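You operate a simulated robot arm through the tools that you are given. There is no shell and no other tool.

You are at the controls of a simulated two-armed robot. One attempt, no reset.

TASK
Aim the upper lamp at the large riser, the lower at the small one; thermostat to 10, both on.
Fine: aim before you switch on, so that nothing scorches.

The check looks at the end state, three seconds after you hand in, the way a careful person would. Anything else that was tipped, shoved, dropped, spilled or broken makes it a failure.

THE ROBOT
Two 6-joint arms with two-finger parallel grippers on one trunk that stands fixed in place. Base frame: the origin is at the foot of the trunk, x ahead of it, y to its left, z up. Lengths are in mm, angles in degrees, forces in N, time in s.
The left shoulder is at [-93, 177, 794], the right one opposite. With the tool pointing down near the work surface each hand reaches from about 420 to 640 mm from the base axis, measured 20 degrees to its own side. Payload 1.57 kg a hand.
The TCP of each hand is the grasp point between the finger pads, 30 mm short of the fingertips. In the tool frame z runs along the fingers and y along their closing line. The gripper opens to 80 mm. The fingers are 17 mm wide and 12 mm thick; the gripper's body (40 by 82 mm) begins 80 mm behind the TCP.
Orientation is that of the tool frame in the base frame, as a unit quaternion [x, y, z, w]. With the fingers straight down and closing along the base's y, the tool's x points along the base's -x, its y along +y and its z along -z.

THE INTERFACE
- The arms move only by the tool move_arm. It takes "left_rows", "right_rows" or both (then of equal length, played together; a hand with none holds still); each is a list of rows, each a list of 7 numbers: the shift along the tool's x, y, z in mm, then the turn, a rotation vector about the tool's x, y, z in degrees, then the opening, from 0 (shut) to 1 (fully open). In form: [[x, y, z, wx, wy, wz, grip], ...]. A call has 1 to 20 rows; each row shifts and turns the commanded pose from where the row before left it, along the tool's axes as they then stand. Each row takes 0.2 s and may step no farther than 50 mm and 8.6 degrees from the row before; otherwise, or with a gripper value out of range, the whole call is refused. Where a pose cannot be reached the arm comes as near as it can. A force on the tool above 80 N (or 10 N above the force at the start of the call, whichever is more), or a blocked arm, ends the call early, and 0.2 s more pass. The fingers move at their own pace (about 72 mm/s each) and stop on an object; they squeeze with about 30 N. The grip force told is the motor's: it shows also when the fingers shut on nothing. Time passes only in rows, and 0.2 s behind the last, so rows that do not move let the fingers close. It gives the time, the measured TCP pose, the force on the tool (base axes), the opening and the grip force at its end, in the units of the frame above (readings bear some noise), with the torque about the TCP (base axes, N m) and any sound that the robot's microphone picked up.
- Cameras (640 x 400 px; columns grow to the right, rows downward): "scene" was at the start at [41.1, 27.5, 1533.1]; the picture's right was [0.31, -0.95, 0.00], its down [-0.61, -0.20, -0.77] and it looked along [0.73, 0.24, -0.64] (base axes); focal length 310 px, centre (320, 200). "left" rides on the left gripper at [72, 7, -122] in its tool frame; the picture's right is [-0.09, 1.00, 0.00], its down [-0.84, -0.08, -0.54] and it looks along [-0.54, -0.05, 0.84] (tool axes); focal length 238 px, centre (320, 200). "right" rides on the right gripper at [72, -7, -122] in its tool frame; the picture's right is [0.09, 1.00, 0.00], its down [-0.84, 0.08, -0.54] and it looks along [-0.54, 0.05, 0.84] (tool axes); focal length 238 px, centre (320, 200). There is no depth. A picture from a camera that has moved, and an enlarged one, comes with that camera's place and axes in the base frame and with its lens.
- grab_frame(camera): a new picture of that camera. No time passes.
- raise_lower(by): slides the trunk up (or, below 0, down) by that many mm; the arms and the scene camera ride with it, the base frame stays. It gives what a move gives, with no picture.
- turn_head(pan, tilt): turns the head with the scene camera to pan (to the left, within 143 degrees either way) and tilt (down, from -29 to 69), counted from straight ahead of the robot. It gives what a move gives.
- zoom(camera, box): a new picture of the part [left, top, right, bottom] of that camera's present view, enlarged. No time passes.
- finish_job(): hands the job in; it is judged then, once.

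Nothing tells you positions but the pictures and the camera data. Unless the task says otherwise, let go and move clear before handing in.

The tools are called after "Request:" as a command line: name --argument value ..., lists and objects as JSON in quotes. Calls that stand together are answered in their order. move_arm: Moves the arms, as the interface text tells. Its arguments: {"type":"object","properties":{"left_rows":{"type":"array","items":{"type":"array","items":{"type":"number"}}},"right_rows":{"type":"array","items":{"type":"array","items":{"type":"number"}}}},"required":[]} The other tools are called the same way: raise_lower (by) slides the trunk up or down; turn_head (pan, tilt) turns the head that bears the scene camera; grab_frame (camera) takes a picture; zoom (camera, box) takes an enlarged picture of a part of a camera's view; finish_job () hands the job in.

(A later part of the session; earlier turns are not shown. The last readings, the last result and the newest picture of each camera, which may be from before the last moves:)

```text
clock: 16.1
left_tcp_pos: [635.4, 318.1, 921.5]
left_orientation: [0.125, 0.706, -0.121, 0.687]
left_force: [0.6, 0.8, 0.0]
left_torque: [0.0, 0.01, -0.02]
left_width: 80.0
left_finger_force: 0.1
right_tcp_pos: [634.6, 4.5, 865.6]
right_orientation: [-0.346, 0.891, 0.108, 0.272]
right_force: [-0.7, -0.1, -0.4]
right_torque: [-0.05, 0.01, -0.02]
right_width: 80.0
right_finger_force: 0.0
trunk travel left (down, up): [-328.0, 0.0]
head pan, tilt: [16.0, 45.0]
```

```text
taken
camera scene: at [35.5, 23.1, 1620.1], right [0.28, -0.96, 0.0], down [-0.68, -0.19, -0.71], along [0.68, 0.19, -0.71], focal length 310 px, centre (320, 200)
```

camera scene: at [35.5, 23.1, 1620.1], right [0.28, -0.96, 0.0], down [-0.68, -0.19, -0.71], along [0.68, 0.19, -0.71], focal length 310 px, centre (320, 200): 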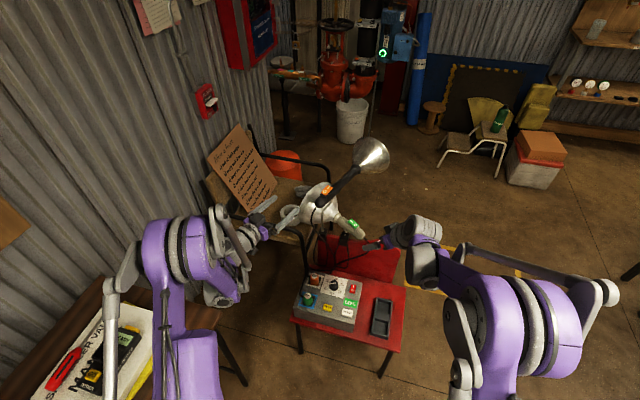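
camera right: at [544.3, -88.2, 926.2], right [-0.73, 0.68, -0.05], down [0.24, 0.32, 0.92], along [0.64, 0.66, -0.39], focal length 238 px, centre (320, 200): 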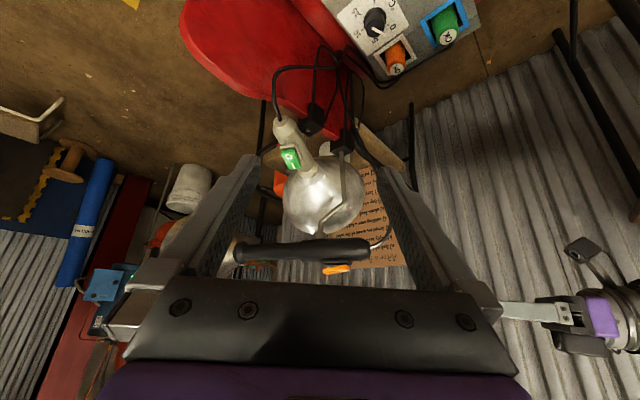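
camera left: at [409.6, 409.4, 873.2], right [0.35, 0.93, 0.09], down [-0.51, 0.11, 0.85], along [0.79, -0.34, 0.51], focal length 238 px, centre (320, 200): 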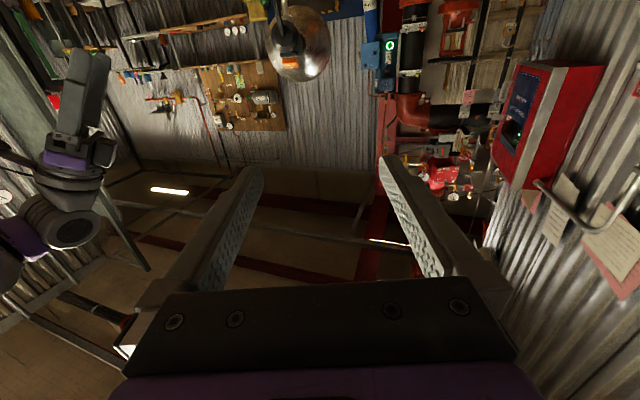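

Request:
move_arm --left_rows '[[35, -19, 5, 0, 0, 0, 1], [35.8, -19.2, 10, 0, 0, 0, 1], [0, 0, 30, 0, 0, 0, 1], [0, 0, 10, 0, 0, 0, 1]]'

Request:
grab_frame --camera "left"

Request:
grab_frame --camera "right"

Request:
zoom --camera "scene" --box '[240, 120, 432, 240]'

```text
clock: 17.1
left_tcp_pos: [670.4, 265.8, 850.2]
left_orientation: [0.125, 0.706, -0.122, 0.687]
left_force: [0.2, -0.3, -0.6]
left_torque: [-0.01, 0.01, -0.01]
left_width: 80.0
left_finger_force: 0.0
right_tcp_pos: [634.8, 4.0, 865.5]
right_orientation: [-0.346, 0.891, 0.108, 0.272]
right_force: [0.8, 0.3, 0.8]
right_torque: [0.01, -0.01, 0.0]
right_width: 80.2
right_finger_force: 0.0
trunk travel left (down, up): [-328.0, 0.0]
head pan, tilt: [16.0, 45.0]
```

```text
taken
camera left: at [558.3, 314.7, 782.7], right [0.34, 0.93, 0.09], down [-0.51, 0.1, 0.85], along [0.79, -0.34, 0.52], focal length 238 px, centre (320, 200)
```

left: 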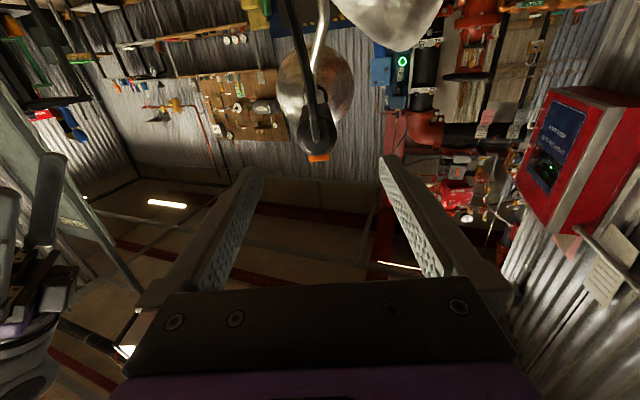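

```text
taken
camera right: at [543.9, -88.0, 926.4], right [-0.73, 0.68, -0.05], down [0.24, 0.32, 0.92], along [0.64, 0.66, -0.39], focal length 238 px, centre (320, 200)
```

right: 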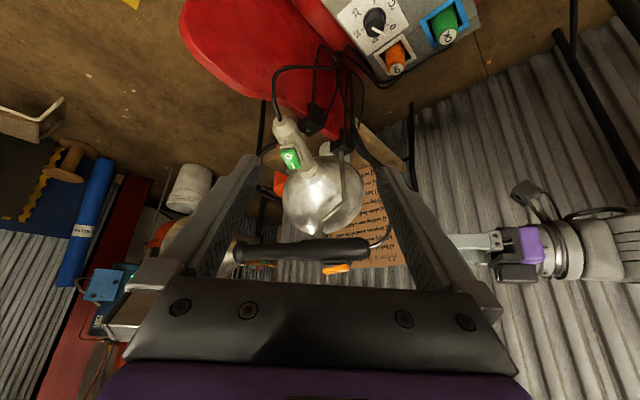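

```text
3.33 times, centred on (336, 180) of scene
camera zoom: at [34.9, 23.4, 1620.1], right [0.28, -0.96, 0.0], down [-0.68, -0.19, -0.71], along [0.68, 0.19, -0.71], focal length 1035 px, centre (267, 267)
```

zoom: 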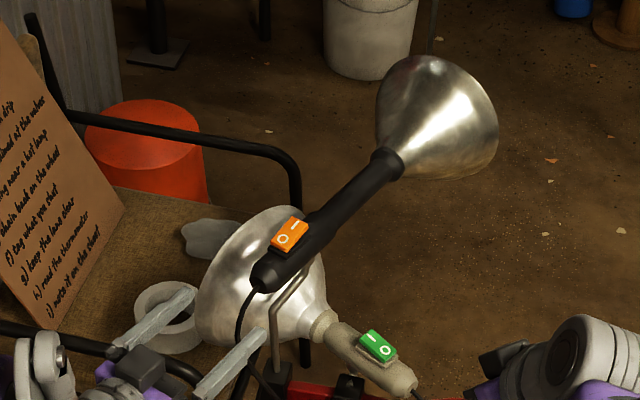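

Request:
zoom --camera "left" --box '[240, 80, 400, 180]'

Request:
zoom --camera "right" --box '[230, 190, 430, 315]'

Request:
zoom --camera "scene" --box '[260, 170, 356, 230]'

```text
4.00 times, centred on (320, 130) of left
camera zoom: at [558.3, 314.7, 782.7], right [0.34, 0.93, 0.09], down [-0.51, 0.1, 0.85], along [0.79, -0.34, 0.52], focal length 953 px, centre (320, 480)
```

zoom: 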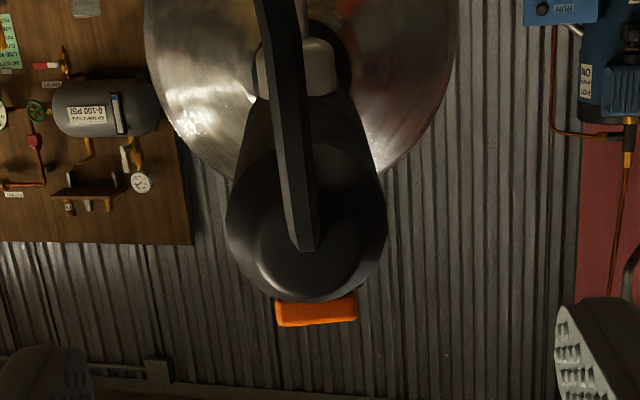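

```text
3.20 times, centred on (330, 252) of right
camera zoom: at [543.9, -88.0, 926.4], right [-0.73, 0.68, -0.05], down [0.24, 0.32, 0.92], along [0.64, 0.66, -0.39], focal length 763 px, centre (288, 32)
```

zoom: 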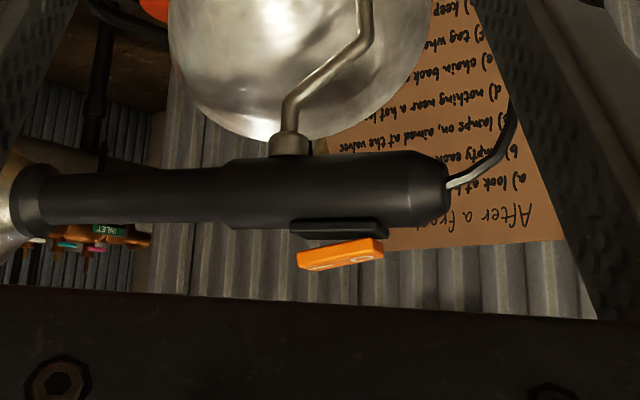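

```text
6.67 times, centred on (308, 200) of scene
camera zoom: at [34.9, 23.4, 1620.1], right [0.28, -0.96, 0.0], down [-0.68, -0.19, -0.71], along [0.68, 0.19, -0.71], focal length 2069 px, centre (400, 200)
```

zoom: 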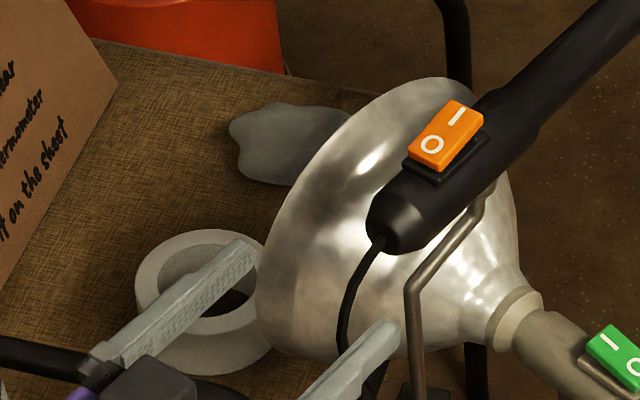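

The upper handle's rear end sits centred between the open left fingers. I'll slide forward so the fingers straddle it, then close.

Request:
move_arm --left_rows '[[1, -1, 38, 0, 0, 0, 1], [1, -1, 38, 0, 0, 0, 1], [0, 0, 34, 0, 0, 0, 1]]'

Request:
zoom --camera "left" --box '[200, 80, 440, 230]'

Request:
grab_frame --camera "right"

Request:
zoom --camera "scene" --box '[260, 150, 420, 250]'

```text
clock: 17.9
left_tcp_pos: [777.4, 226.6, 847.0]
left_orientation: [0.124, 0.706, -0.121, 0.687]
left_force: [-0.3, 0.7, 0.6]
left_torque: [0.03, 0.0, 0.02]
left_width: 80.1
left_finger_force: 0.0
right_tcp_pos: [634.6, 4.0, 865.4]
right_orientation: [-0.346, 0.891, 0.107, 0.273]
right_force: [-0.1, -0.1, -0.3]
right_torque: [-0.02, 0.0, 0.03]
right_width: 79.9
right_finger_force: 0.1
trunk travel left (down, up): [-328.0, 0.0]
head pan, tilt: [16.0, 45.0]
```

```text
2.67 times, centred on (320, 155) of left
camera zoom: at [663.5, 275.8, 779.3], right [0.34, 0.93, 0.09], down [-0.51, 0.1, 0.85], along [0.79, -0.34, 0.52], focal length 636 px, centre (320, 320)
```

zoom: 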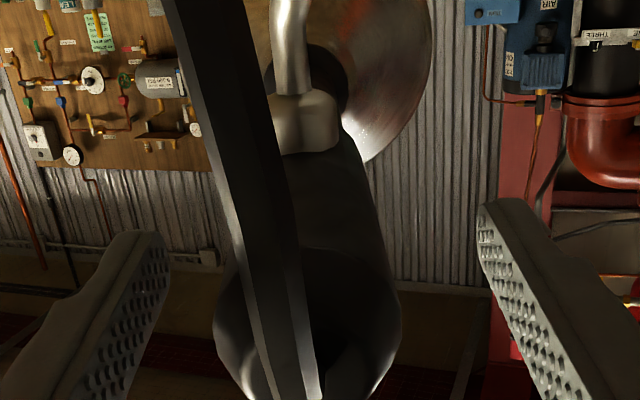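

```text
taken
camera right: at [544.3, -88.2, 926.2], right [-0.73, 0.68, -0.05], down [0.24, 0.32, 0.92], along [0.64, 0.66, -0.39], focal length 238 px, centre (320, 200)
```

right: 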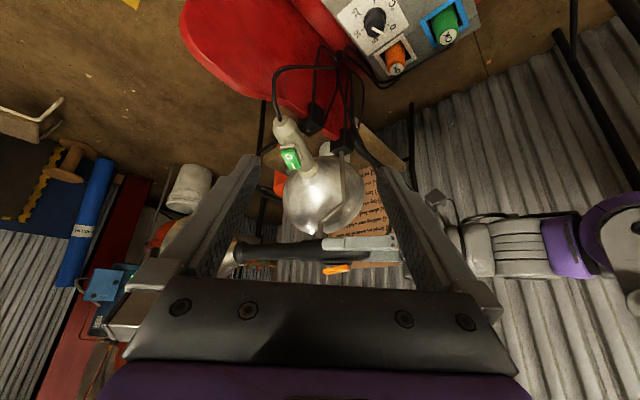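

```text
4.00 times, centred on (340, 200) of scene
camera zoom: at [35.5, 23.0, 1620.1], right [0.28, -0.96, 0.0], down [-0.68, -0.19, -0.71], along [0.68, 0.19, -0.71], focal length 1242 px, centre (240, 200)
```

zoom: 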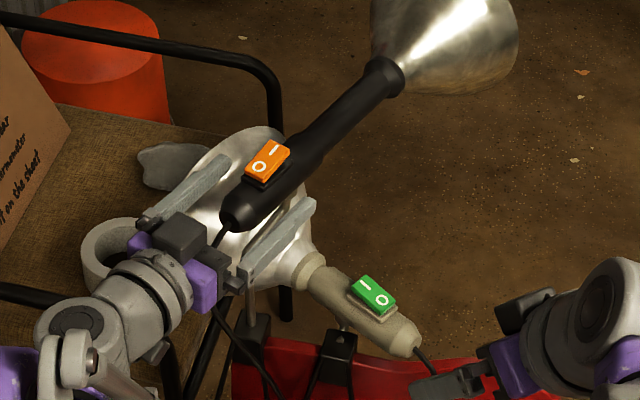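

Request:
move_arm --left_rows '[[0, -2, 0, 0, 0, 0, 0.7], [0, 0, 0, 0, 0, 0, 0.5], [0, 0, 0, 0, 0, 0, 0.3], [0, 0, 0, 0, 0, 0, 0.2], [0, 0, 0, 0, 0, 0, 0.2]]'

Request:
zoom --camera "right" --box '[230, 190, 430, 315]'

Request:
zoom --camera "scene" --box '[260, 150, 420, 250]'

```text
clock: 19.1
left_tcp_pos: [774.9, 222.9, 847.0]
left_orientation: [0.125, 0.706, -0.121, 0.686]
left_force: [-1.7, -7.7, -3.4]
left_torque: [-0.22, -0.33, -0.69]
left_width: 37.5
left_finger_force: 43.4
right_tcp_pos: [635.2, 3.2, 865.4]
right_orientation: [-0.347, 0.891, 0.107, 0.273]
right_force: [-0.7, 0.8, -0.5]
right_torque: [-0.01, 0.05, 0.0]
right_width: 80.1
right_finger_force: 0.0
trunk travel left (down, up): [-328.0, 0.0]
head pan, tilt: [16.0, 45.0]
```

```text
3.20 times, centred on (330, 252) of right
camera zoom: at [543.8, -88.7, 926.3], right [-0.73, 0.68, -0.05], down [0.24, 0.32, 0.92], along [0.64, 0.66, -0.39], focal length 763 px, centre (288, 32)
```

zoom: 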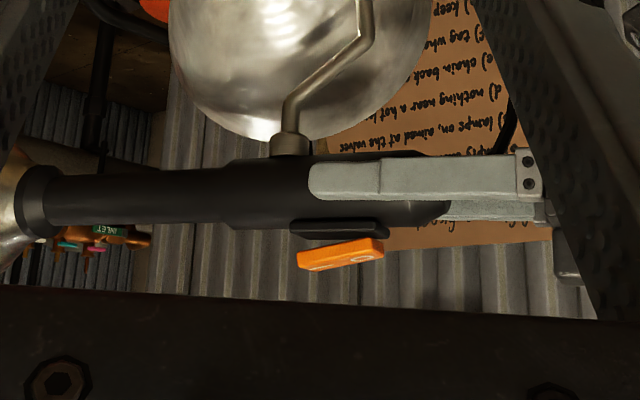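

```text
4.00 times, centred on (340, 200) of scene
camera zoom: at [34.8, 22.2, 1620.1], right [0.28, -0.96, 0.0], down [-0.68, -0.19, -0.71], along [0.68, 0.2, -0.71], focal length 1242 px, centre (240, 200)
```

zoom: 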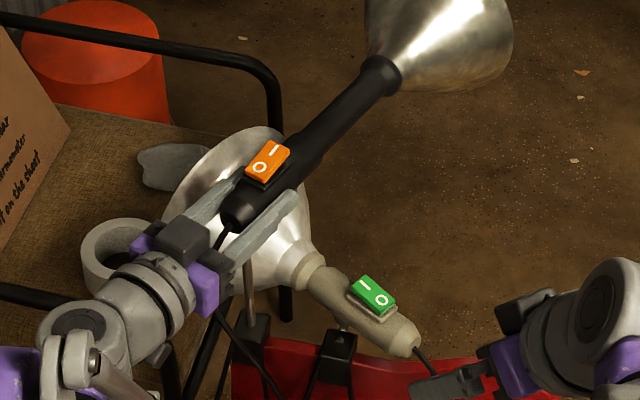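

The left hand holds the upper handle (37.5 mm). I'll now tilt the nose up about the pivot in small steps, watching forces.

Request:
move_arm --left_rows '[[5.95, 0, -2.78, 0, -6, 0, 0.1], [5.95, 0, -2.78, 0, -6, 0, 0.1]]'

Request:
zoom --camera "right" --box '[230, 190, 430, 315]'

Request:
zoom --camera "scene" --box '[260, 130, 452, 250]'

```text
clock: 19.6
left_tcp_pos: [769.0, 224.6, 836.0]
left_orientation: [0.111, 0.629, -0.134, 0.758]
left_force: [9.4, -5.3, 16.7]
left_torque: [-0.33, -0.16, -1.0]
left_width: 37.2
left_finger_force: 43.9
right_tcp_pos: [634.0, 3.1, 866.9]
right_orientation: [-0.347, 0.891, 0.108, 0.273]
right_force: [-0.2, -0.6, -0.8]
right_torque: [0.0, 0.0, 0.01]
right_width: 79.9
right_finger_force: 0.1
trunk travel left (down, up): [-328.0, 0.0]
head pan, tilt: [16.0, 45.0]
```

```text
3.20 times, centred on (330, 252) of right
camera zoom: at [543.6, -89.1, 927.4], right [-0.73, 0.68, -0.05], down [0.24, 0.32, 0.92], along [0.64, 0.66, -0.39], focal length 763 px, centre (288, 32)
```

zoom: 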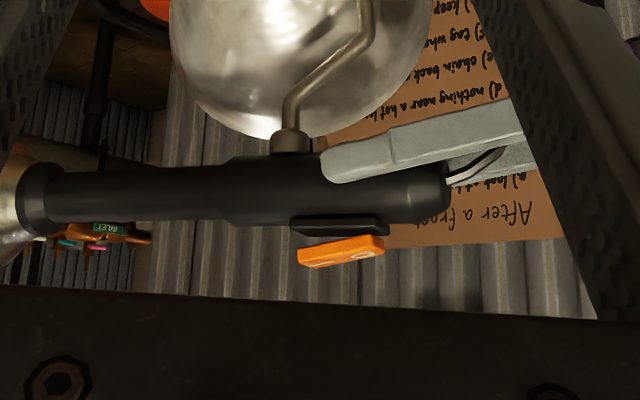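

```text
3.33 times, centred on (356, 190) of scene
camera zoom: at [33.5, 21.4, 1620.4], right [0.28, -0.96, 0.0], down [-0.68, -0.19, -0.71], along [0.68, 0.2, -0.71], focal length 1035 px, centre (200, 233)
```

zoom: 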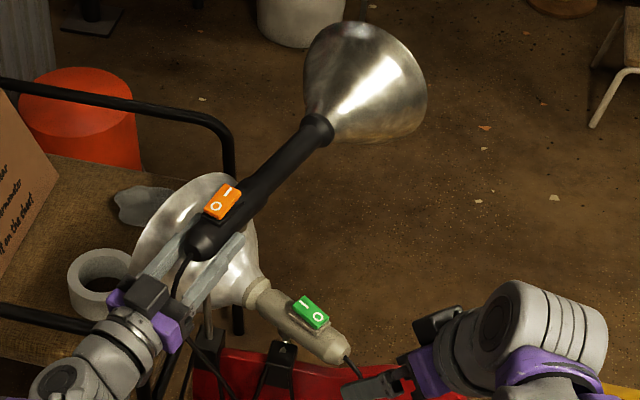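

The fingers slipped: the tilt joint is stiffer than the sideways friction grip. I'll release, back out, and instead press down on the rear end from above with the fingers partly closed as a V-groove.

Request:
move_arm --left_rows '[[0, 0, 0, 0, 0, 0, 1], [0, 0, 0, 0, 0, 0, 1], [0, 0, 0, 0, 0, 0, 1], [0, 0, -40, 0, 0, 0, 1], [0, 0, -40, 0, 0, 0, 1], [0, 0, -25, 0, 0, 0, 1]]'

Request:
zoom --camera "right" --box '[230, 190, 430, 315]'

Request:
zoom --camera "scene" --box '[280, 120, 440, 220]'

Request:
zoom --camera "left" --box '[240, 80, 400, 180]'

```text
clock: 21.1
left_tcp_pos: [672.9, 259.3, 814.1]
left_orientation: [0.111, 0.631, -0.133, 0.756]
left_force: [0.8, -0.5, -0.2]
left_torque: [0.01, -0.03, 0.02]
left_width: 80.1
left_finger_force: 0.0
right_tcp_pos: [634.9, 4.1, 865.6]
right_orientation: [-0.347, 0.891, 0.107, 0.273]
right_force: [0.1, 0.3, 0.1]
right_torque: [-0.01, -0.01, 0.02]
right_width: 79.9
right_finger_force: 0.1
trunk travel left (down, up): [-328.0, 0.0]
head pan, tilt: [16.0, 45.0]
```

```text
3.20 times, centred on (330, 252) of right
camera zoom: at [543.7, -88.0, 926.5], right [-0.73, 0.68, -0.05], down [0.24, 0.32, 0.92], along [0.64, 0.66, -0.39], focal length 763 px, centre (288, 32)
```

zoom: 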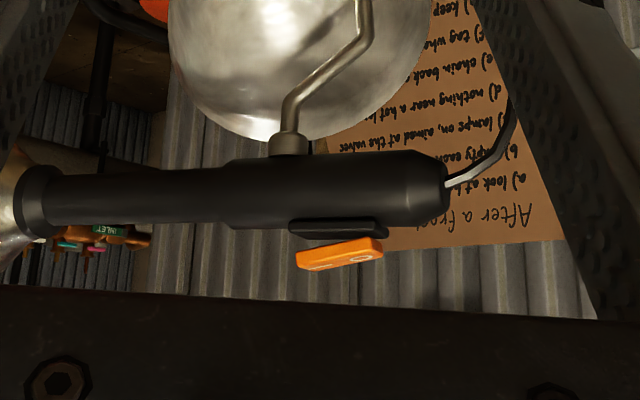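

```text
4.00 times, centred on (360, 170) of scene
camera zoom: at [34.6, 23.4, 1620.1], right [0.28, -0.96, 0.0], down [-0.68, -0.19, -0.71], along [0.68, 0.19, -0.71], focal length 1242 px, centre (160, 320)
```

zoom: 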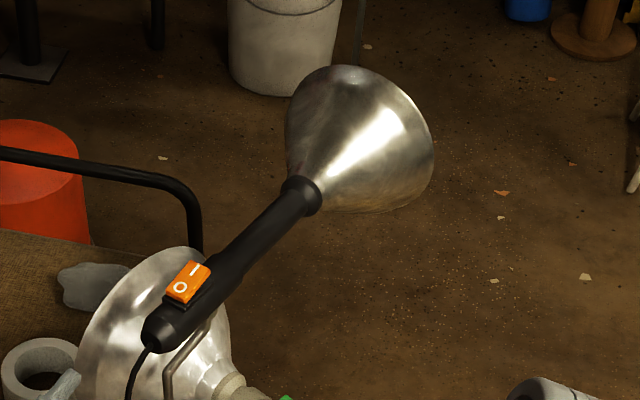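

```text
4.00 times, centred on (320, 130) of left
camera zoom: at [575.7, 303.6, 723.0], right [0.33, 0.94, 0.09], down [-0.67, 0.16, 0.72], along [0.67, -0.3, 0.68], focal length 953 px, centre (320, 480)
```

zoom: 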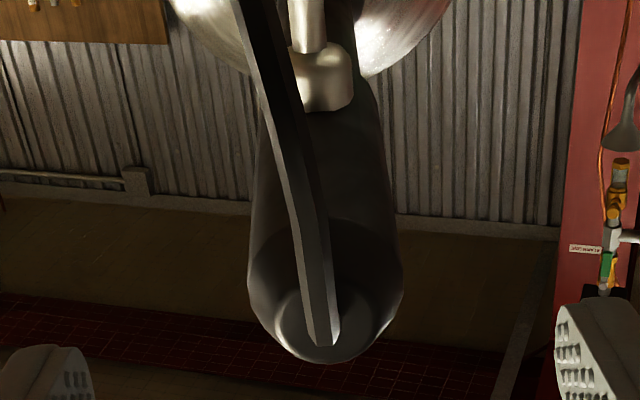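

Request:
move_arm --left_rows '[[0, 0, 0, 0, 6, 0, 0.6], [0, 0, 0, 0, 6, 0, 0.28], [-36, 0.4, 0, 0, 0, 0, 0.28], [-36.2, 0.35, 0, 0, 0, 0, 0.28], [0, 0, 36, 0, 0, 0, 0.28], [0, 0, 36, 0, 0, 0, 0.28]]'

Request:
zoom --camera "right" --box '[230, 190, 430, 315]'

Request:
zoom --camera "scene" --box '[260, 150, 420, 250]'

Request:
zoom --camera "left" --box '[220, 100, 412, 220]'

```text
clock: 22.4
left_tcp_pos: [741.2, 236.5, 885.2]
left_orientation: [0.125, 0.706, -0.121, 0.686]
left_force: [-0.1, 0.0, 0.4]
left_torque: [-0.01, 0.0, -0.02]
left_width: 22.4
left_finger_force: 0.1
right_tcp_pos: [635.0, 3.7, 865.2]
right_orientation: [-0.346, 0.891, 0.107, 0.273]
right_force: [0.5, -0.2, 0.7]
right_torque: [0.03, 0.0, 0.0]
right_width: 79.8
right_finger_force: 0.1
trunk travel left (down, up): [-328.0, 0.0]
head pan, tilt: [16.0, 45.0]
```

```text
3.20 times, centred on (330, 252) of right
camera zoom: at [544.1, -88.3, 926.3], right [-0.73, 0.68, -0.05], down [0.24, 0.32, 0.92], along [0.64, 0.66, -0.39], focal length 763 px, centre (288, 32)
```

zoom: 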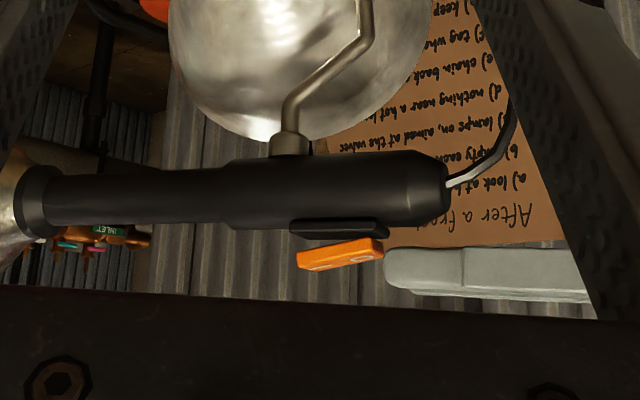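

```text
4.00 times, centred on (340, 200) of scene
camera zoom: at [35.0, 22.9, 1620.1], right [0.28, -0.96, 0.0], down [-0.68, -0.19, -0.71], along [0.68, 0.2, -0.71], focal length 1242 px, centre (240, 200)
```

zoom: 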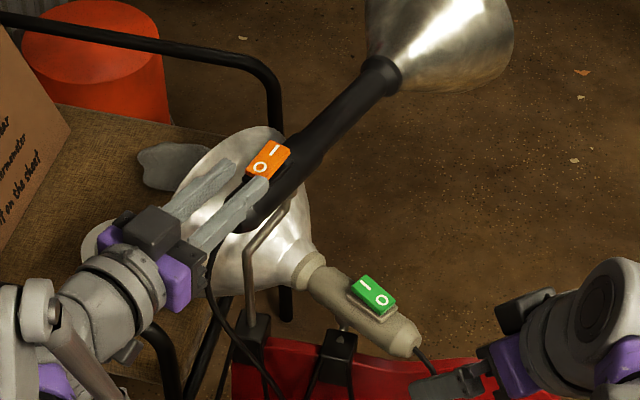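

```text
3.33 times, centred on (316, 160) of left
camera zoom: at [628.8, 285.7, 818.1], right [0.34, 0.93, 0.09], down [-0.51, 0.1, 0.85], along [0.79, -0.34, 0.52], focal length 794 px, centre (333, 333)
```

zoom: 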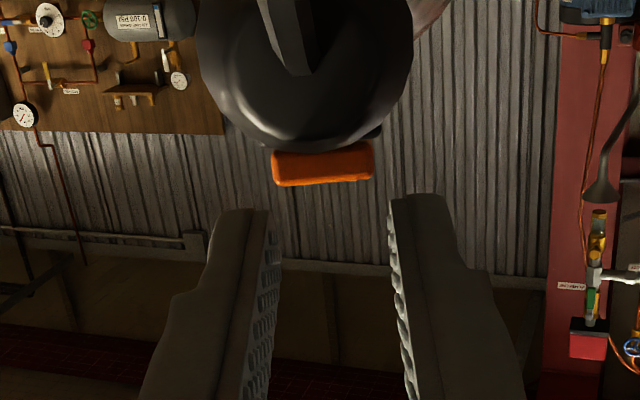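

Request:
move_arm --left_rows '[[6, -3.5, 0, 0, 0, 0, 0.28], [4, 0, 0, 0, 0, 0, 0.28], [3, 0, 0, 0, 0, 0, 0.28]]'

Request:
zoom --camera "right" --box '[230, 190, 430, 315]'

Request:
zoom --camera "left" --box '[220, 100, 412, 220]'

```text
clock: 23.2
left_tcp_pos: [739.9, 233.9, 871.9]
left_orientation: [0.125, 0.706, -0.122, 0.686]
left_force: [-0.6, -0.7, -0.6]
left_torque: [-0.02, -0.01, 0.03]
left_width: 22.5
left_finger_force: 0.1
right_tcp_pos: [634.8, 4.7, 866.0]
right_orientation: [-0.346, 0.891, 0.108, 0.273]
right_force: [0.4, -0.3, -0.5]
right_torque: [-0.03, -0.01, 0.02]
right_width: 79.8
right_finger_force: 0.0
trunk travel left (down, up): [-328.0, 0.0]
head pan, tilt: [16.0, 45.0]
```

```text
3.20 times, centred on (330, 252) of right
camera zoom: at [544.0, -88.1, 926.4], right [-0.73, 0.68, -0.05], down [0.24, 0.32, 0.92], along [0.64, 0.66, -0.39], focal length 763 px, centre (288, 32)
```

zoom: 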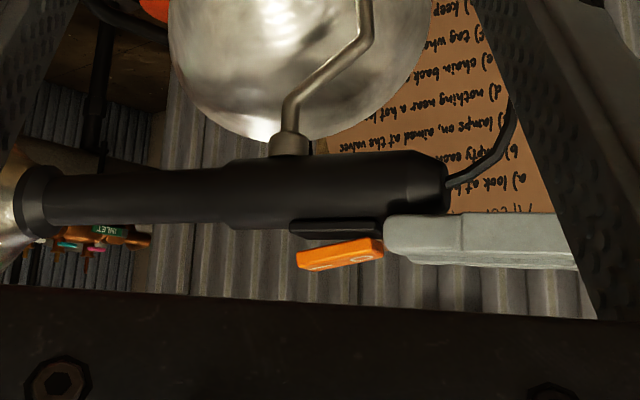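

```text
3.33 times, centred on (316, 160) of left
camera zoom: at [626.9, 282.8, 803.8], right [0.34, 0.93, 0.09], down [-0.51, 0.1, 0.85], along [0.79, -0.34, 0.52], focal length 794 px, centre (333, 333)
```

zoom: 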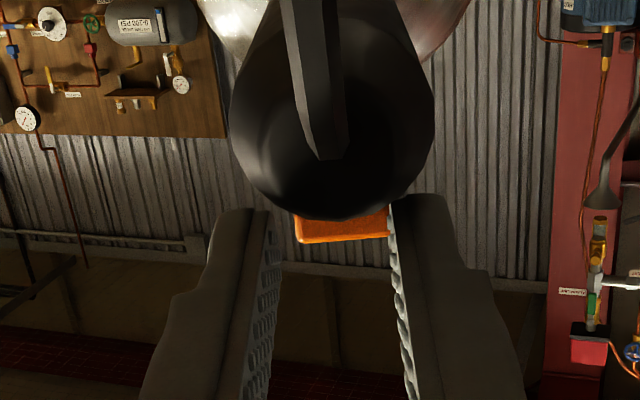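

Request:
move_arm --left_rows '[[2, 0, 0, 0, 0, 0, 0.28], [6.6, 0, -3.5, 0, -4, 0, 0.28], [6.6, 0, -3.5, 0, -4, 0, 0.28]]'

Request:
zoom --camera "right" --box '[230, 190, 430, 315]'

Request:
zoom --camera "scene" --box '[260, 130, 452, 250]'

```text
clock: 24.1
left_tcp_pos: [731.6, 235.4, 855.5]
left_orientation: [0.117, 0.656, -0.13, 0.734]
left_force: [6.2, -0.6, 24.5]
left_torque: [-0.39, -0.43, 0.11]
left_width: 35.5
left_finger_force: 10.3
right_tcp_pos: [633.2, 3.1, 865.9]
right_orientation: [-0.346, 0.891, 0.107, 0.273]
right_force: [0.0, 0.4, -0.3]
right_torque: [0.01, -0.03, 0.0]
right_width: 80.0
right_finger_force: 0.1
trunk travel left (down, up): [-328.0, 0.0]
head pan, tilt: [16.0, 45.0]
```

```text
3.20 times, centred on (330, 252) of right
camera zoom: at [543.1, -88.4, 926.8], right [-0.73, 0.68, -0.05], down [0.24, 0.32, 0.92], along [0.64, 0.66, -0.39], focal length 763 px, centre (288, 32)
```

zoom: 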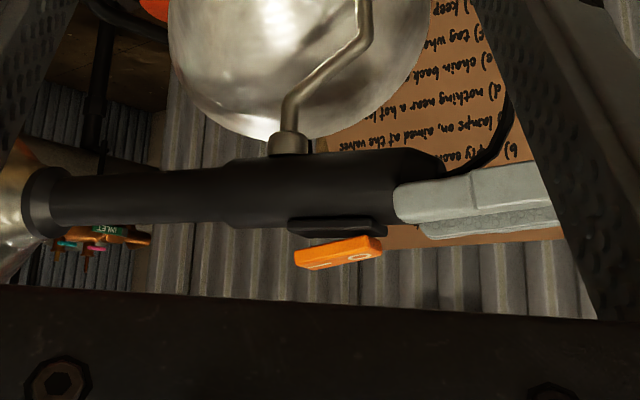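

```text
3.33 times, centred on (356, 190) of scene
camera zoom: at [33.5, 22.6, 1620.1], right [0.28, -0.96, 0.0], down [-0.68, -0.19, -0.71], along [0.68, 0.2, -0.71], focal length 1035 px, centre (200, 233)
```

zoom: 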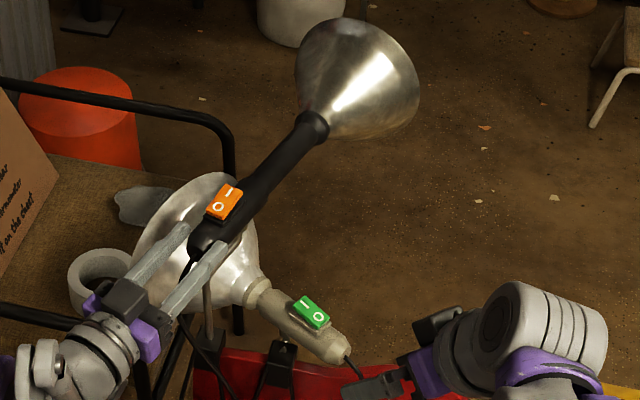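

Pressing moved the lamp slightly but wedged the fingers apart. I'll lift a bit, shut the fingers fully, and press with the closed pair instead.

Request:
move_arm --left_rows '[[-15, 0, 0, 0, 0, 0, 0.2], [-5, 0, 0, 0, 0, 0, 0], [0, 0, 0, 0, 0, 0, 0], [0, 0, 0, 0, 0, 0, 0], [0, 0, 0, 0, 0, 0, 0]]'

Request:
zoom --camera "right" --box '[230, 190, 430, 315]'

Request:
zoom --camera "left" --box '[220, 100, 412, 220]'

Request:
zoom --camera "scene" --box '[260, 130, 452, 250]'

```text
clock: 25.2
left_tcp_pos: [732.6, 235.6, 875.3]
left_orientation: [0.116, 0.657, -0.129, 0.734]
left_force: [-0.6, 0.5, -0.4]
left_torque: [0.02, 0.04, 0.05]
left_width: 0.1
left_finger_force: 21.6
right_tcp_pos: [634.2, 4.4, 865.4]
right_orientation: [-0.346, 0.891, 0.108, 0.273]
right_force: [0.1, -0.2, -0.2]
right_torque: [-0.02, 0.0, 0.0]
right_width: 80.0
right_finger_force: 0.1
trunk travel left (down, up): [-328.0, 0.0]
head pan, tilt: [16.0, 45.0]
```

```text
3.20 times, centred on (330, 252) of right
camera zoom: at [544.0, -88.1, 926.4], right [-0.73, 0.68, -0.05], down [0.24, 0.32, 0.92], along [0.64, 0.66, -0.39], focal length 763 px, centre (288, 32)
```

zoom: 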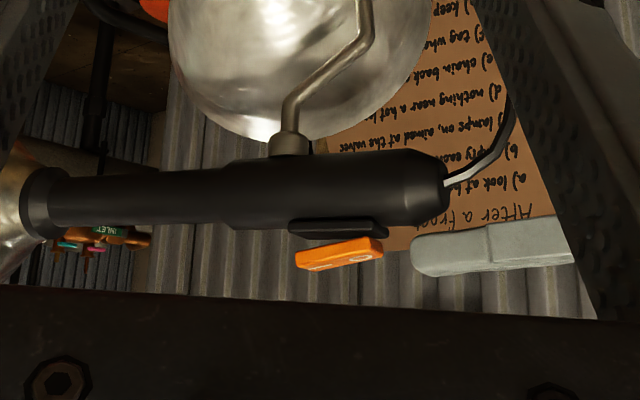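

```text
3.33 times, centred on (316, 160) of left
camera zoom: at [627.7, 281.8, 791.5], right [0.33, 0.94, 0.09], down [-0.62, 0.14, 0.77], along [0.71, -0.31, 0.63], focal length 794 px, centre (333, 333)
```

zoom: 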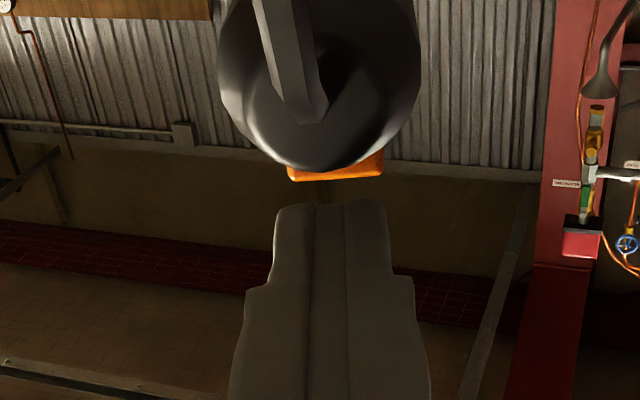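

```text
3.33 times, centred on (356, 190) of scene
camera zoom: at [35.0, 23.2, 1620.1], right [0.28, -0.96, 0.0], down [-0.68, -0.19, -0.71], along [0.68, 0.19, -0.71], focal length 1035 px, centre (200, 233)
```

zoom: 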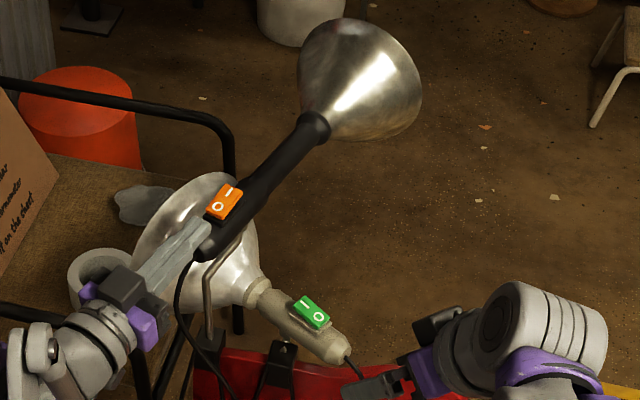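

Request:
move_arm --left_rows '[[4, -2, 9, 0, 0, 0, 0], [5.9, 0, -4.3, 0, -4, 0, 0], [5.9, 0, -4.3, 0, -4, 0, 0]]'

Request:
zoom --camera "right" --box '[230, 190, 430, 315]'

Request:
zoom --camera "scene" --box '[260, 130, 452, 250]'

```text
clock: 26.1
left_tcp_pos: [730.1, 232.1, 868.5]
left_orientation: [0.106, 0.599, -0.139, 0.782]
left_force: [4.8, 0.7, 61.1]
left_torque: [-0.2, -0.82, 0.03]
left_width: 0.2
left_finger_force: 21.7
right_tcp_pos: [631.5, 3.4, 870.9]
right_orientation: [-0.347, 0.89, 0.107, 0.276]
right_force: [-0.1, 0.6, -0.6]
right_torque: [0.02, -0.01, 0.01]
right_width: 80.2
right_finger_force: 0.1
trunk travel left (down, up): [-328.0, 0.0]
head pan, tilt: [16.0, 45.0]
```

```text
3.20 times, centred on (330, 252) of right
camera zoom: at [540.9, -89.4, 930.9], right [-0.73, 0.68, -0.05], down [0.23, 0.32, 0.92], along [0.65, 0.66, -0.39], focal length 763 px, centre (288, 32)
```

zoom: 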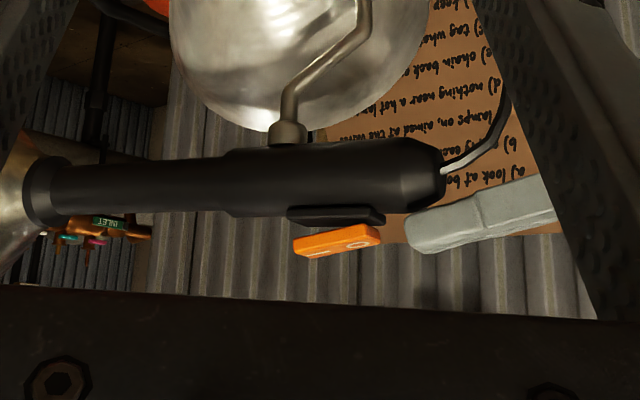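

```text
3.33 times, centred on (356, 190) of scene
camera zoom: at [27.3, 21.0, 1621.1], right [0.28, -0.96, 0.0], down [-0.68, -0.19, -0.71], along [0.68, 0.2, -0.7], focal length 1035 px, centre (200, 233)
```

zoom: 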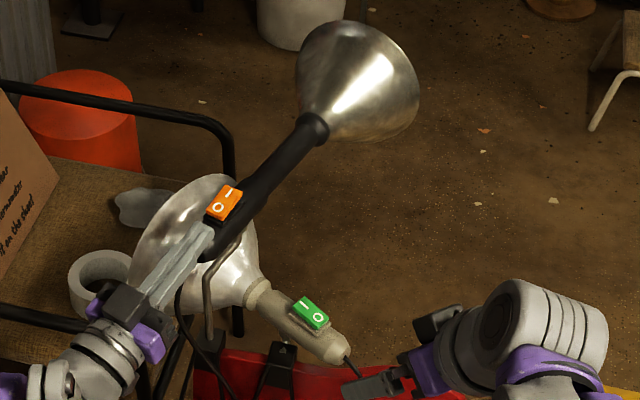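

The press reached 61 N with the trunk flexing, so I stop pushing there. I'll unload and check whether the lamp moved at all before choosing another way.

Request:
move_arm --left_rows '[[-8, 0, 0, 0, 0, 0, 0], [-10, 0, 0, 0, 0, 0, 0]]'

Request:
zoom --camera "right" --box '[230, 190, 430, 315]'

Request:
zoom --camera "scene" --box '[260, 130, 452, 250]'

Request:
zoom --camera "right" --box '[290, 200, 354, 240]'

```text
clock: 26.6
left_tcp_pos: [726.9, 237.6, 874.1]
left_orientation: [0.107, 0.604, -0.136, 0.778]
left_force: [0.2, 0.3, -0.4]
left_torque: [0.02, 0.04, 0.05]
left_width: 0.0
left_finger_force: 21.4
right_tcp_pos: [632.1, 4.5, 864.1]
right_orientation: [-0.346, 0.891, 0.108, 0.272]
right_force: [0.5, -0.3, 0.3]
right_torque: [-0.02, -0.04, 0.0]
right_width: 79.9
right_finger_force: 0.1
trunk travel left (down, up): [-328.0, 0.0]
head pan, tilt: [16.0, 45.0]
```

```text
3.20 times, centred on (330, 252) of right
camera zoom: at [542.6, -87.9, 925.2], right [-0.73, 0.68, -0.05], down [0.24, 0.32, 0.92], along [0.64, 0.66, -0.39], focal length 763 px, centre (288, 32)
```

zoom: 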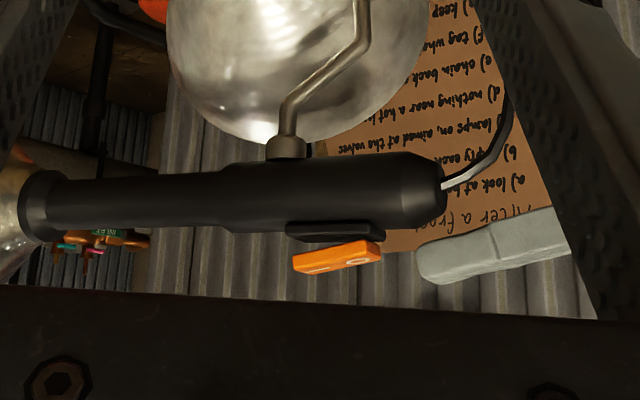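

```text
3.33 times, centred on (356, 190) of scene
camera zoom: at [34.2, 23.6, 1619.6], right [0.28, -0.96, 0.0], down [-0.68, -0.19, -0.71], along [0.68, 0.19, -0.71], focal length 1035 px, centre (200, 233)
```

zoom: 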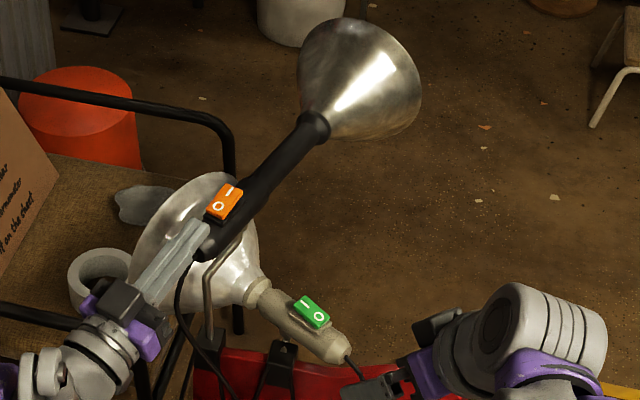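

```text
10.00 times, centred on (322, 220) of right
camera zoom: at [542.6, -87.9, 925.2], right [-0.73, 0.68, -0.05], down [0.24, 0.32, 0.92], along [0.64, 0.66, -0.39], focal length 2384 px, centre (300, 0)
```

zoom: 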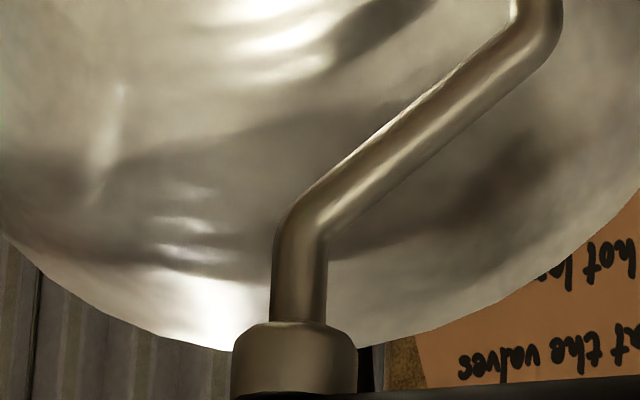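

The joint under the handle is a vertical swivel collar on the rod, so the lamp pans but doesn't tilt; aiming is by bearing. I'll back off, level the open hand and straddle the handle again to pan it to about 15° left.

Request:
move_arm --left_rows '[[0, 0, -45, 0, 0, 0, 0], [0, 0, 0, 0, 8, 0, 0.5], [0, 0, 0, 0, 8, 0, 1], [13, 2.6, 0, 0, 0, 0, 1], [0, 0, 10, 0, 0, 0, 1]]'

Request:
zoom --camera "left" --box '[240, 80, 400, 180]'

Request:
zoom --camera "scene" --box '[260, 130, 452, 250]'

```text
clock: 27.9
left_tcp_pos: [697.0, 248.0, 853.0]
left_orientation: [0.125, 0.706, -0.121, 0.686]
left_force: [-0.2, -0.3, 0.9]
left_torque: [-0.02, 0.03, -0.01]
left_width: 80.1
left_finger_force: 0.1
right_tcp_pos: [634.3, 3.5, 865.2]
right_orientation: [-0.347, 0.891, 0.108, 0.272]
right_force: [-0.1, 0.1, 0.8]
right_torque: [0.01, 0.0, 0.02]
right_width: 80.0
right_finger_force: 0.1
trunk travel left (down, up): [-328.0, 0.0]
head pan, tilt: [16.0, 45.0]
```

```text
4.00 times, centred on (320, 130) of left
camera zoom: at [583.4, 297.4, 785.5], right [0.34, 0.93, 0.09], down [-0.51, 0.1, 0.85], along [0.79, -0.34, 0.52], focal length 953 px, centre (320, 480)
```

zoom: 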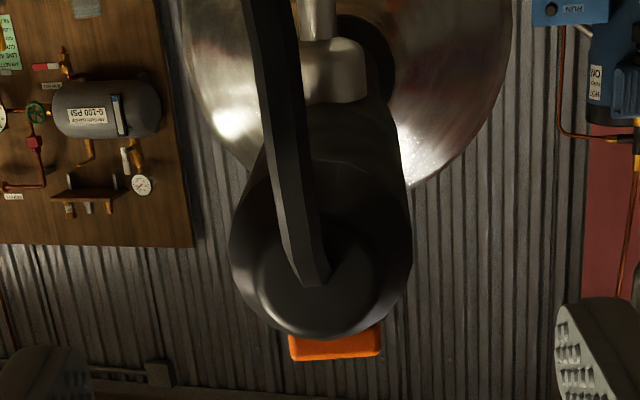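

```text
3.33 times, centred on (356, 190) of scene
camera zoom: at [34.9, 22.7, 1620.1], right [0.28, -0.96, 0.0], down [-0.68, -0.19, -0.71], along [0.68, 0.2, -0.71], focal length 1035 px, centre (200, 233)
```

zoom: 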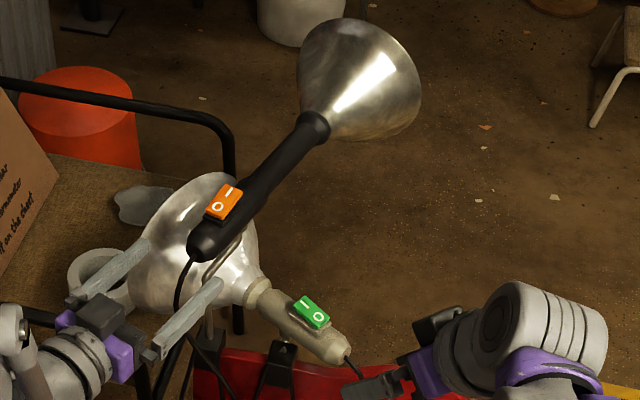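

Request:
move_arm --left_rows '[[1, 0, 42, 0, 0, 0, 1], [1, 0, 42, 0, 0, 0, 1], [0, 0, 0, -1, 0, 0, 0.7], [0, 0, 0, -1, 0, 0, 0.5], [0, 0, 0, 0, 0, 0, 0.3], [0, 0, 0, 0, 0, 0, 0.2], [0, 0, 0, 0, 0, 0, 0.2]]'

Request:
zoom --camera "right" --box '[230, 190, 430, 315]'

Request:
zoom --camera "scene" --box '[260, 130, 452, 250]'

```text
clock: 29.4
left_tcp_pos: [776.8, 221.4, 847.3]
left_orientation: [0.112, 0.708, -0.109, 0.689]
left_force: [1.1, 1.4, 0.6]
left_torque: [-0.02, -0.14, 0.38]
left_width: 37.3
left_finger_force: 43.7
right_tcp_pos: [634.7, 5.0, 866.1]
right_orientation: [-0.347, 0.891, 0.108, 0.273]
right_force: [-0.6, -0.3, 0.3]
right_torque: [0.02, -0.03, 0.02]
right_width: 79.9
right_finger_force: 0.0
trunk travel left (down, up): [-328.0, 0.0]
head pan, tilt: [16.0, 45.0]
```

```text
3.20 times, centred on (330, 252) of right
camera zoom: at [544.0, -88.0, 926.4], right [-0.73, 0.68, -0.05], down [0.24, 0.32, 0.92], along [0.64, 0.66, -0.39], focal length 763 px, centre (288, 32)
```

zoom: 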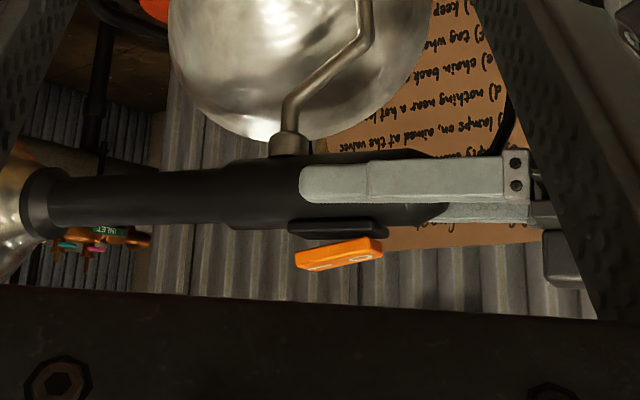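

```text
3.33 times, centred on (356, 190) of scene
camera zoom: at [35.0, 23.5, 1620.1], right [0.28, -0.96, 0.0], down [-0.68, -0.19, -0.71], along [0.68, 0.19, -0.71], focal length 1035 px, centre (200, 233)
```

zoom: 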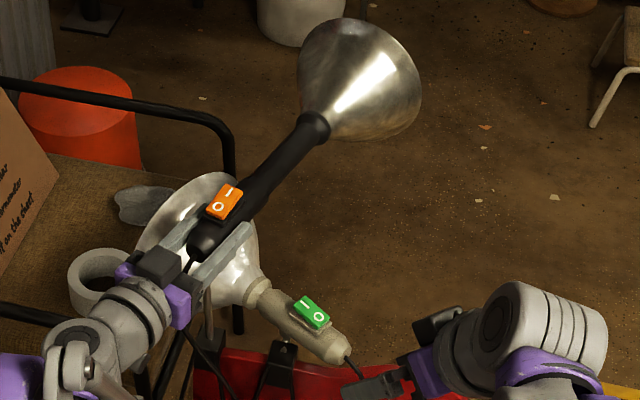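

Request:
move_arm --left_rows '[[0, -5.05, 0.24, -5.47, 0, 0, 0.1], [0, -5.05, 0.24, -5.47, 0, 0, 0.1], [0, -5.05, 0.24, -5.47, 0, 0, 0.1]]'

Request:
zoom --camera "right" --box '[230, 190, 430, 315]'

Request:
zoom --camera "scene" --box '[260, 130, 452, 250]'

```text
clock: 30.2
left_tcp_pos: [775.5, 207.2, 847.0]
left_orientation: [0.012, 0.716, -0.006, 0.698]
left_force: [0.7, 3.4, -2.8]
left_torque: [-0.14, -0.19, 0.4]
left_width: 37.9
left_finger_force: 43.3
right_tcp_pos: [635.1, 3.9, 866.0]
right_orientation: [-0.346, 0.891, 0.108, 0.273]
right_force: [0.1, -0.3, 0.4]
right_torque: [-0.03, 0.02, 0.01]
right_width: 80.2
right_finger_force: 0.0
trunk travel left (down, up): [-328.0, 0.0]
head pan, tilt: [16.0, 45.0]
```

```text
3.20 times, centred on (330, 252) of right
camera zoom: at [544.1, -87.8, 926.3], right [-0.73, 0.68, -0.05], down [0.24, 0.32, 0.92], along [0.64, 0.66, -0.39], focal length 763 px, centre (288, 32)
```

zoom: 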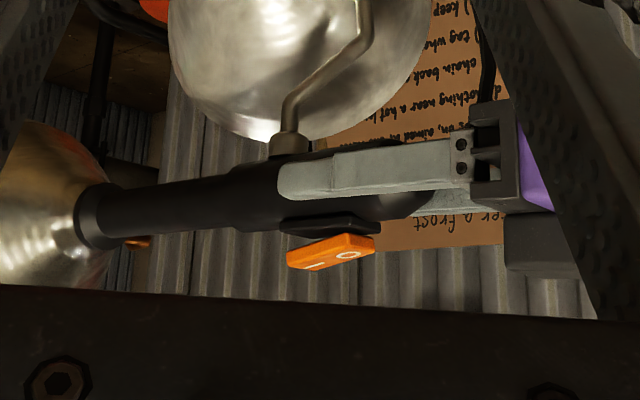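

```text
3.33 times, centred on (356, 190) of scene
camera zoom: at [35.2, 23.6, 1620.1], right [0.28, -0.96, 0.0], down [-0.68, -0.2, -0.71], along [0.68, 0.19, -0.71], focal length 1035 px, centre (200, 233)
```

zoom: 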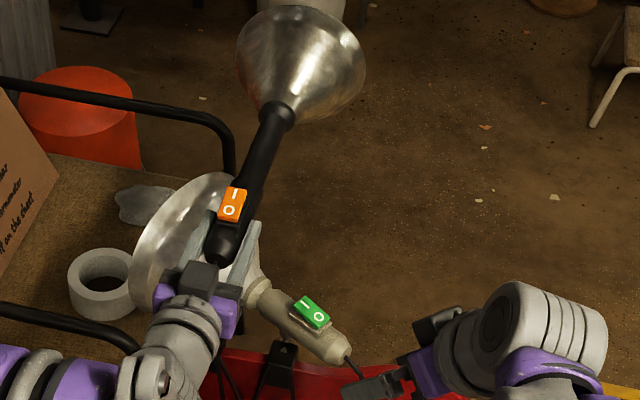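

The lamp pans easily with the fork grip (now about -1.5°). I'll continue to the large riser's bearing, about +14.8°.

Request:
move_arm --left_rows '[[0, -5.0, 0.24, -5.42, 0, 0, 0.1], [0, -5.0, 0.24, -5.42, 0, 0, 0.1], [0, -5.0, 0.24, -5.42, 0, 0, 0.1], [0, 0, 0, 0, 0, 0, 0.1]]'

Request:
grab_frame --camera "left"

Request:
zoom --camera "scene" --box '[260, 130, 452, 250]'

```text
clock: 31.2
left_tcp_pos: [774.8, 193.3, 840.7]
left_orientation: [-0.07, 0.723, 0.08, 0.682]
left_force: [6.7, 19.2, 20.8]
left_torque: [0.33, -0.77, 1.06]
left_width: 37.4
left_finger_force: 44.3
left hand out of reach, approached as far as the arm can: row 1, 2
right_tcp_pos: [633.5, 5.0, 866.5]
right_orientation: [-0.346, 0.891, 0.106, 0.274]
right_force: [-1.0, 0.4, 0.5]
right_torque: [0.0, 0.0, -0.01]
right_width: 80.3
right_finger_force: 0.1
trunk travel left (down, up): [-328.0, 0.0]
head pan, tilt: [16.0, 45.0]
```

```text
taken
camera left: at [651.0, 176.0, 777.6], right [-0.2, 0.97, 0.11], down [-0.46, -0.2, 0.86], along [0.86, 0.12, 0.49], focal length 238 px, centre (320, 200)
```

left: 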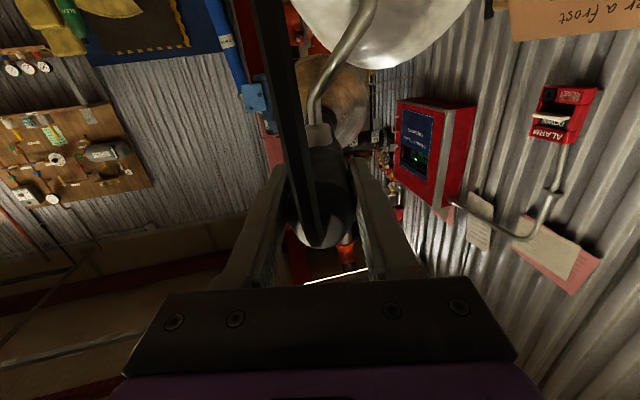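

```text
3.33 times, centred on (356, 190) of scene
camera zoom: at [32.7, 24.9, 1620.3], right [0.28, -0.96, 0.0], down [-0.68, -0.2, -0.71], along [0.68, 0.19, -0.71], focal length 1035 px, centre (200, 233)
```

zoom: 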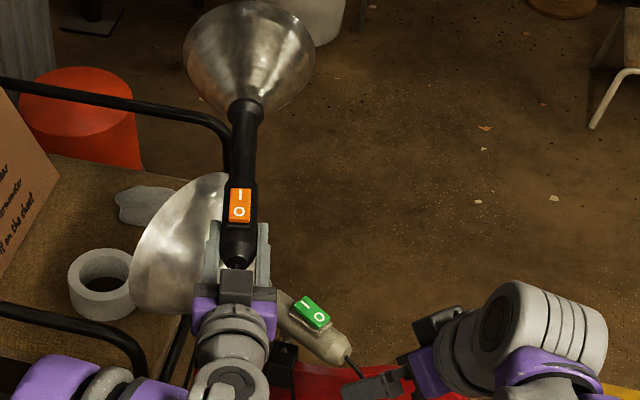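

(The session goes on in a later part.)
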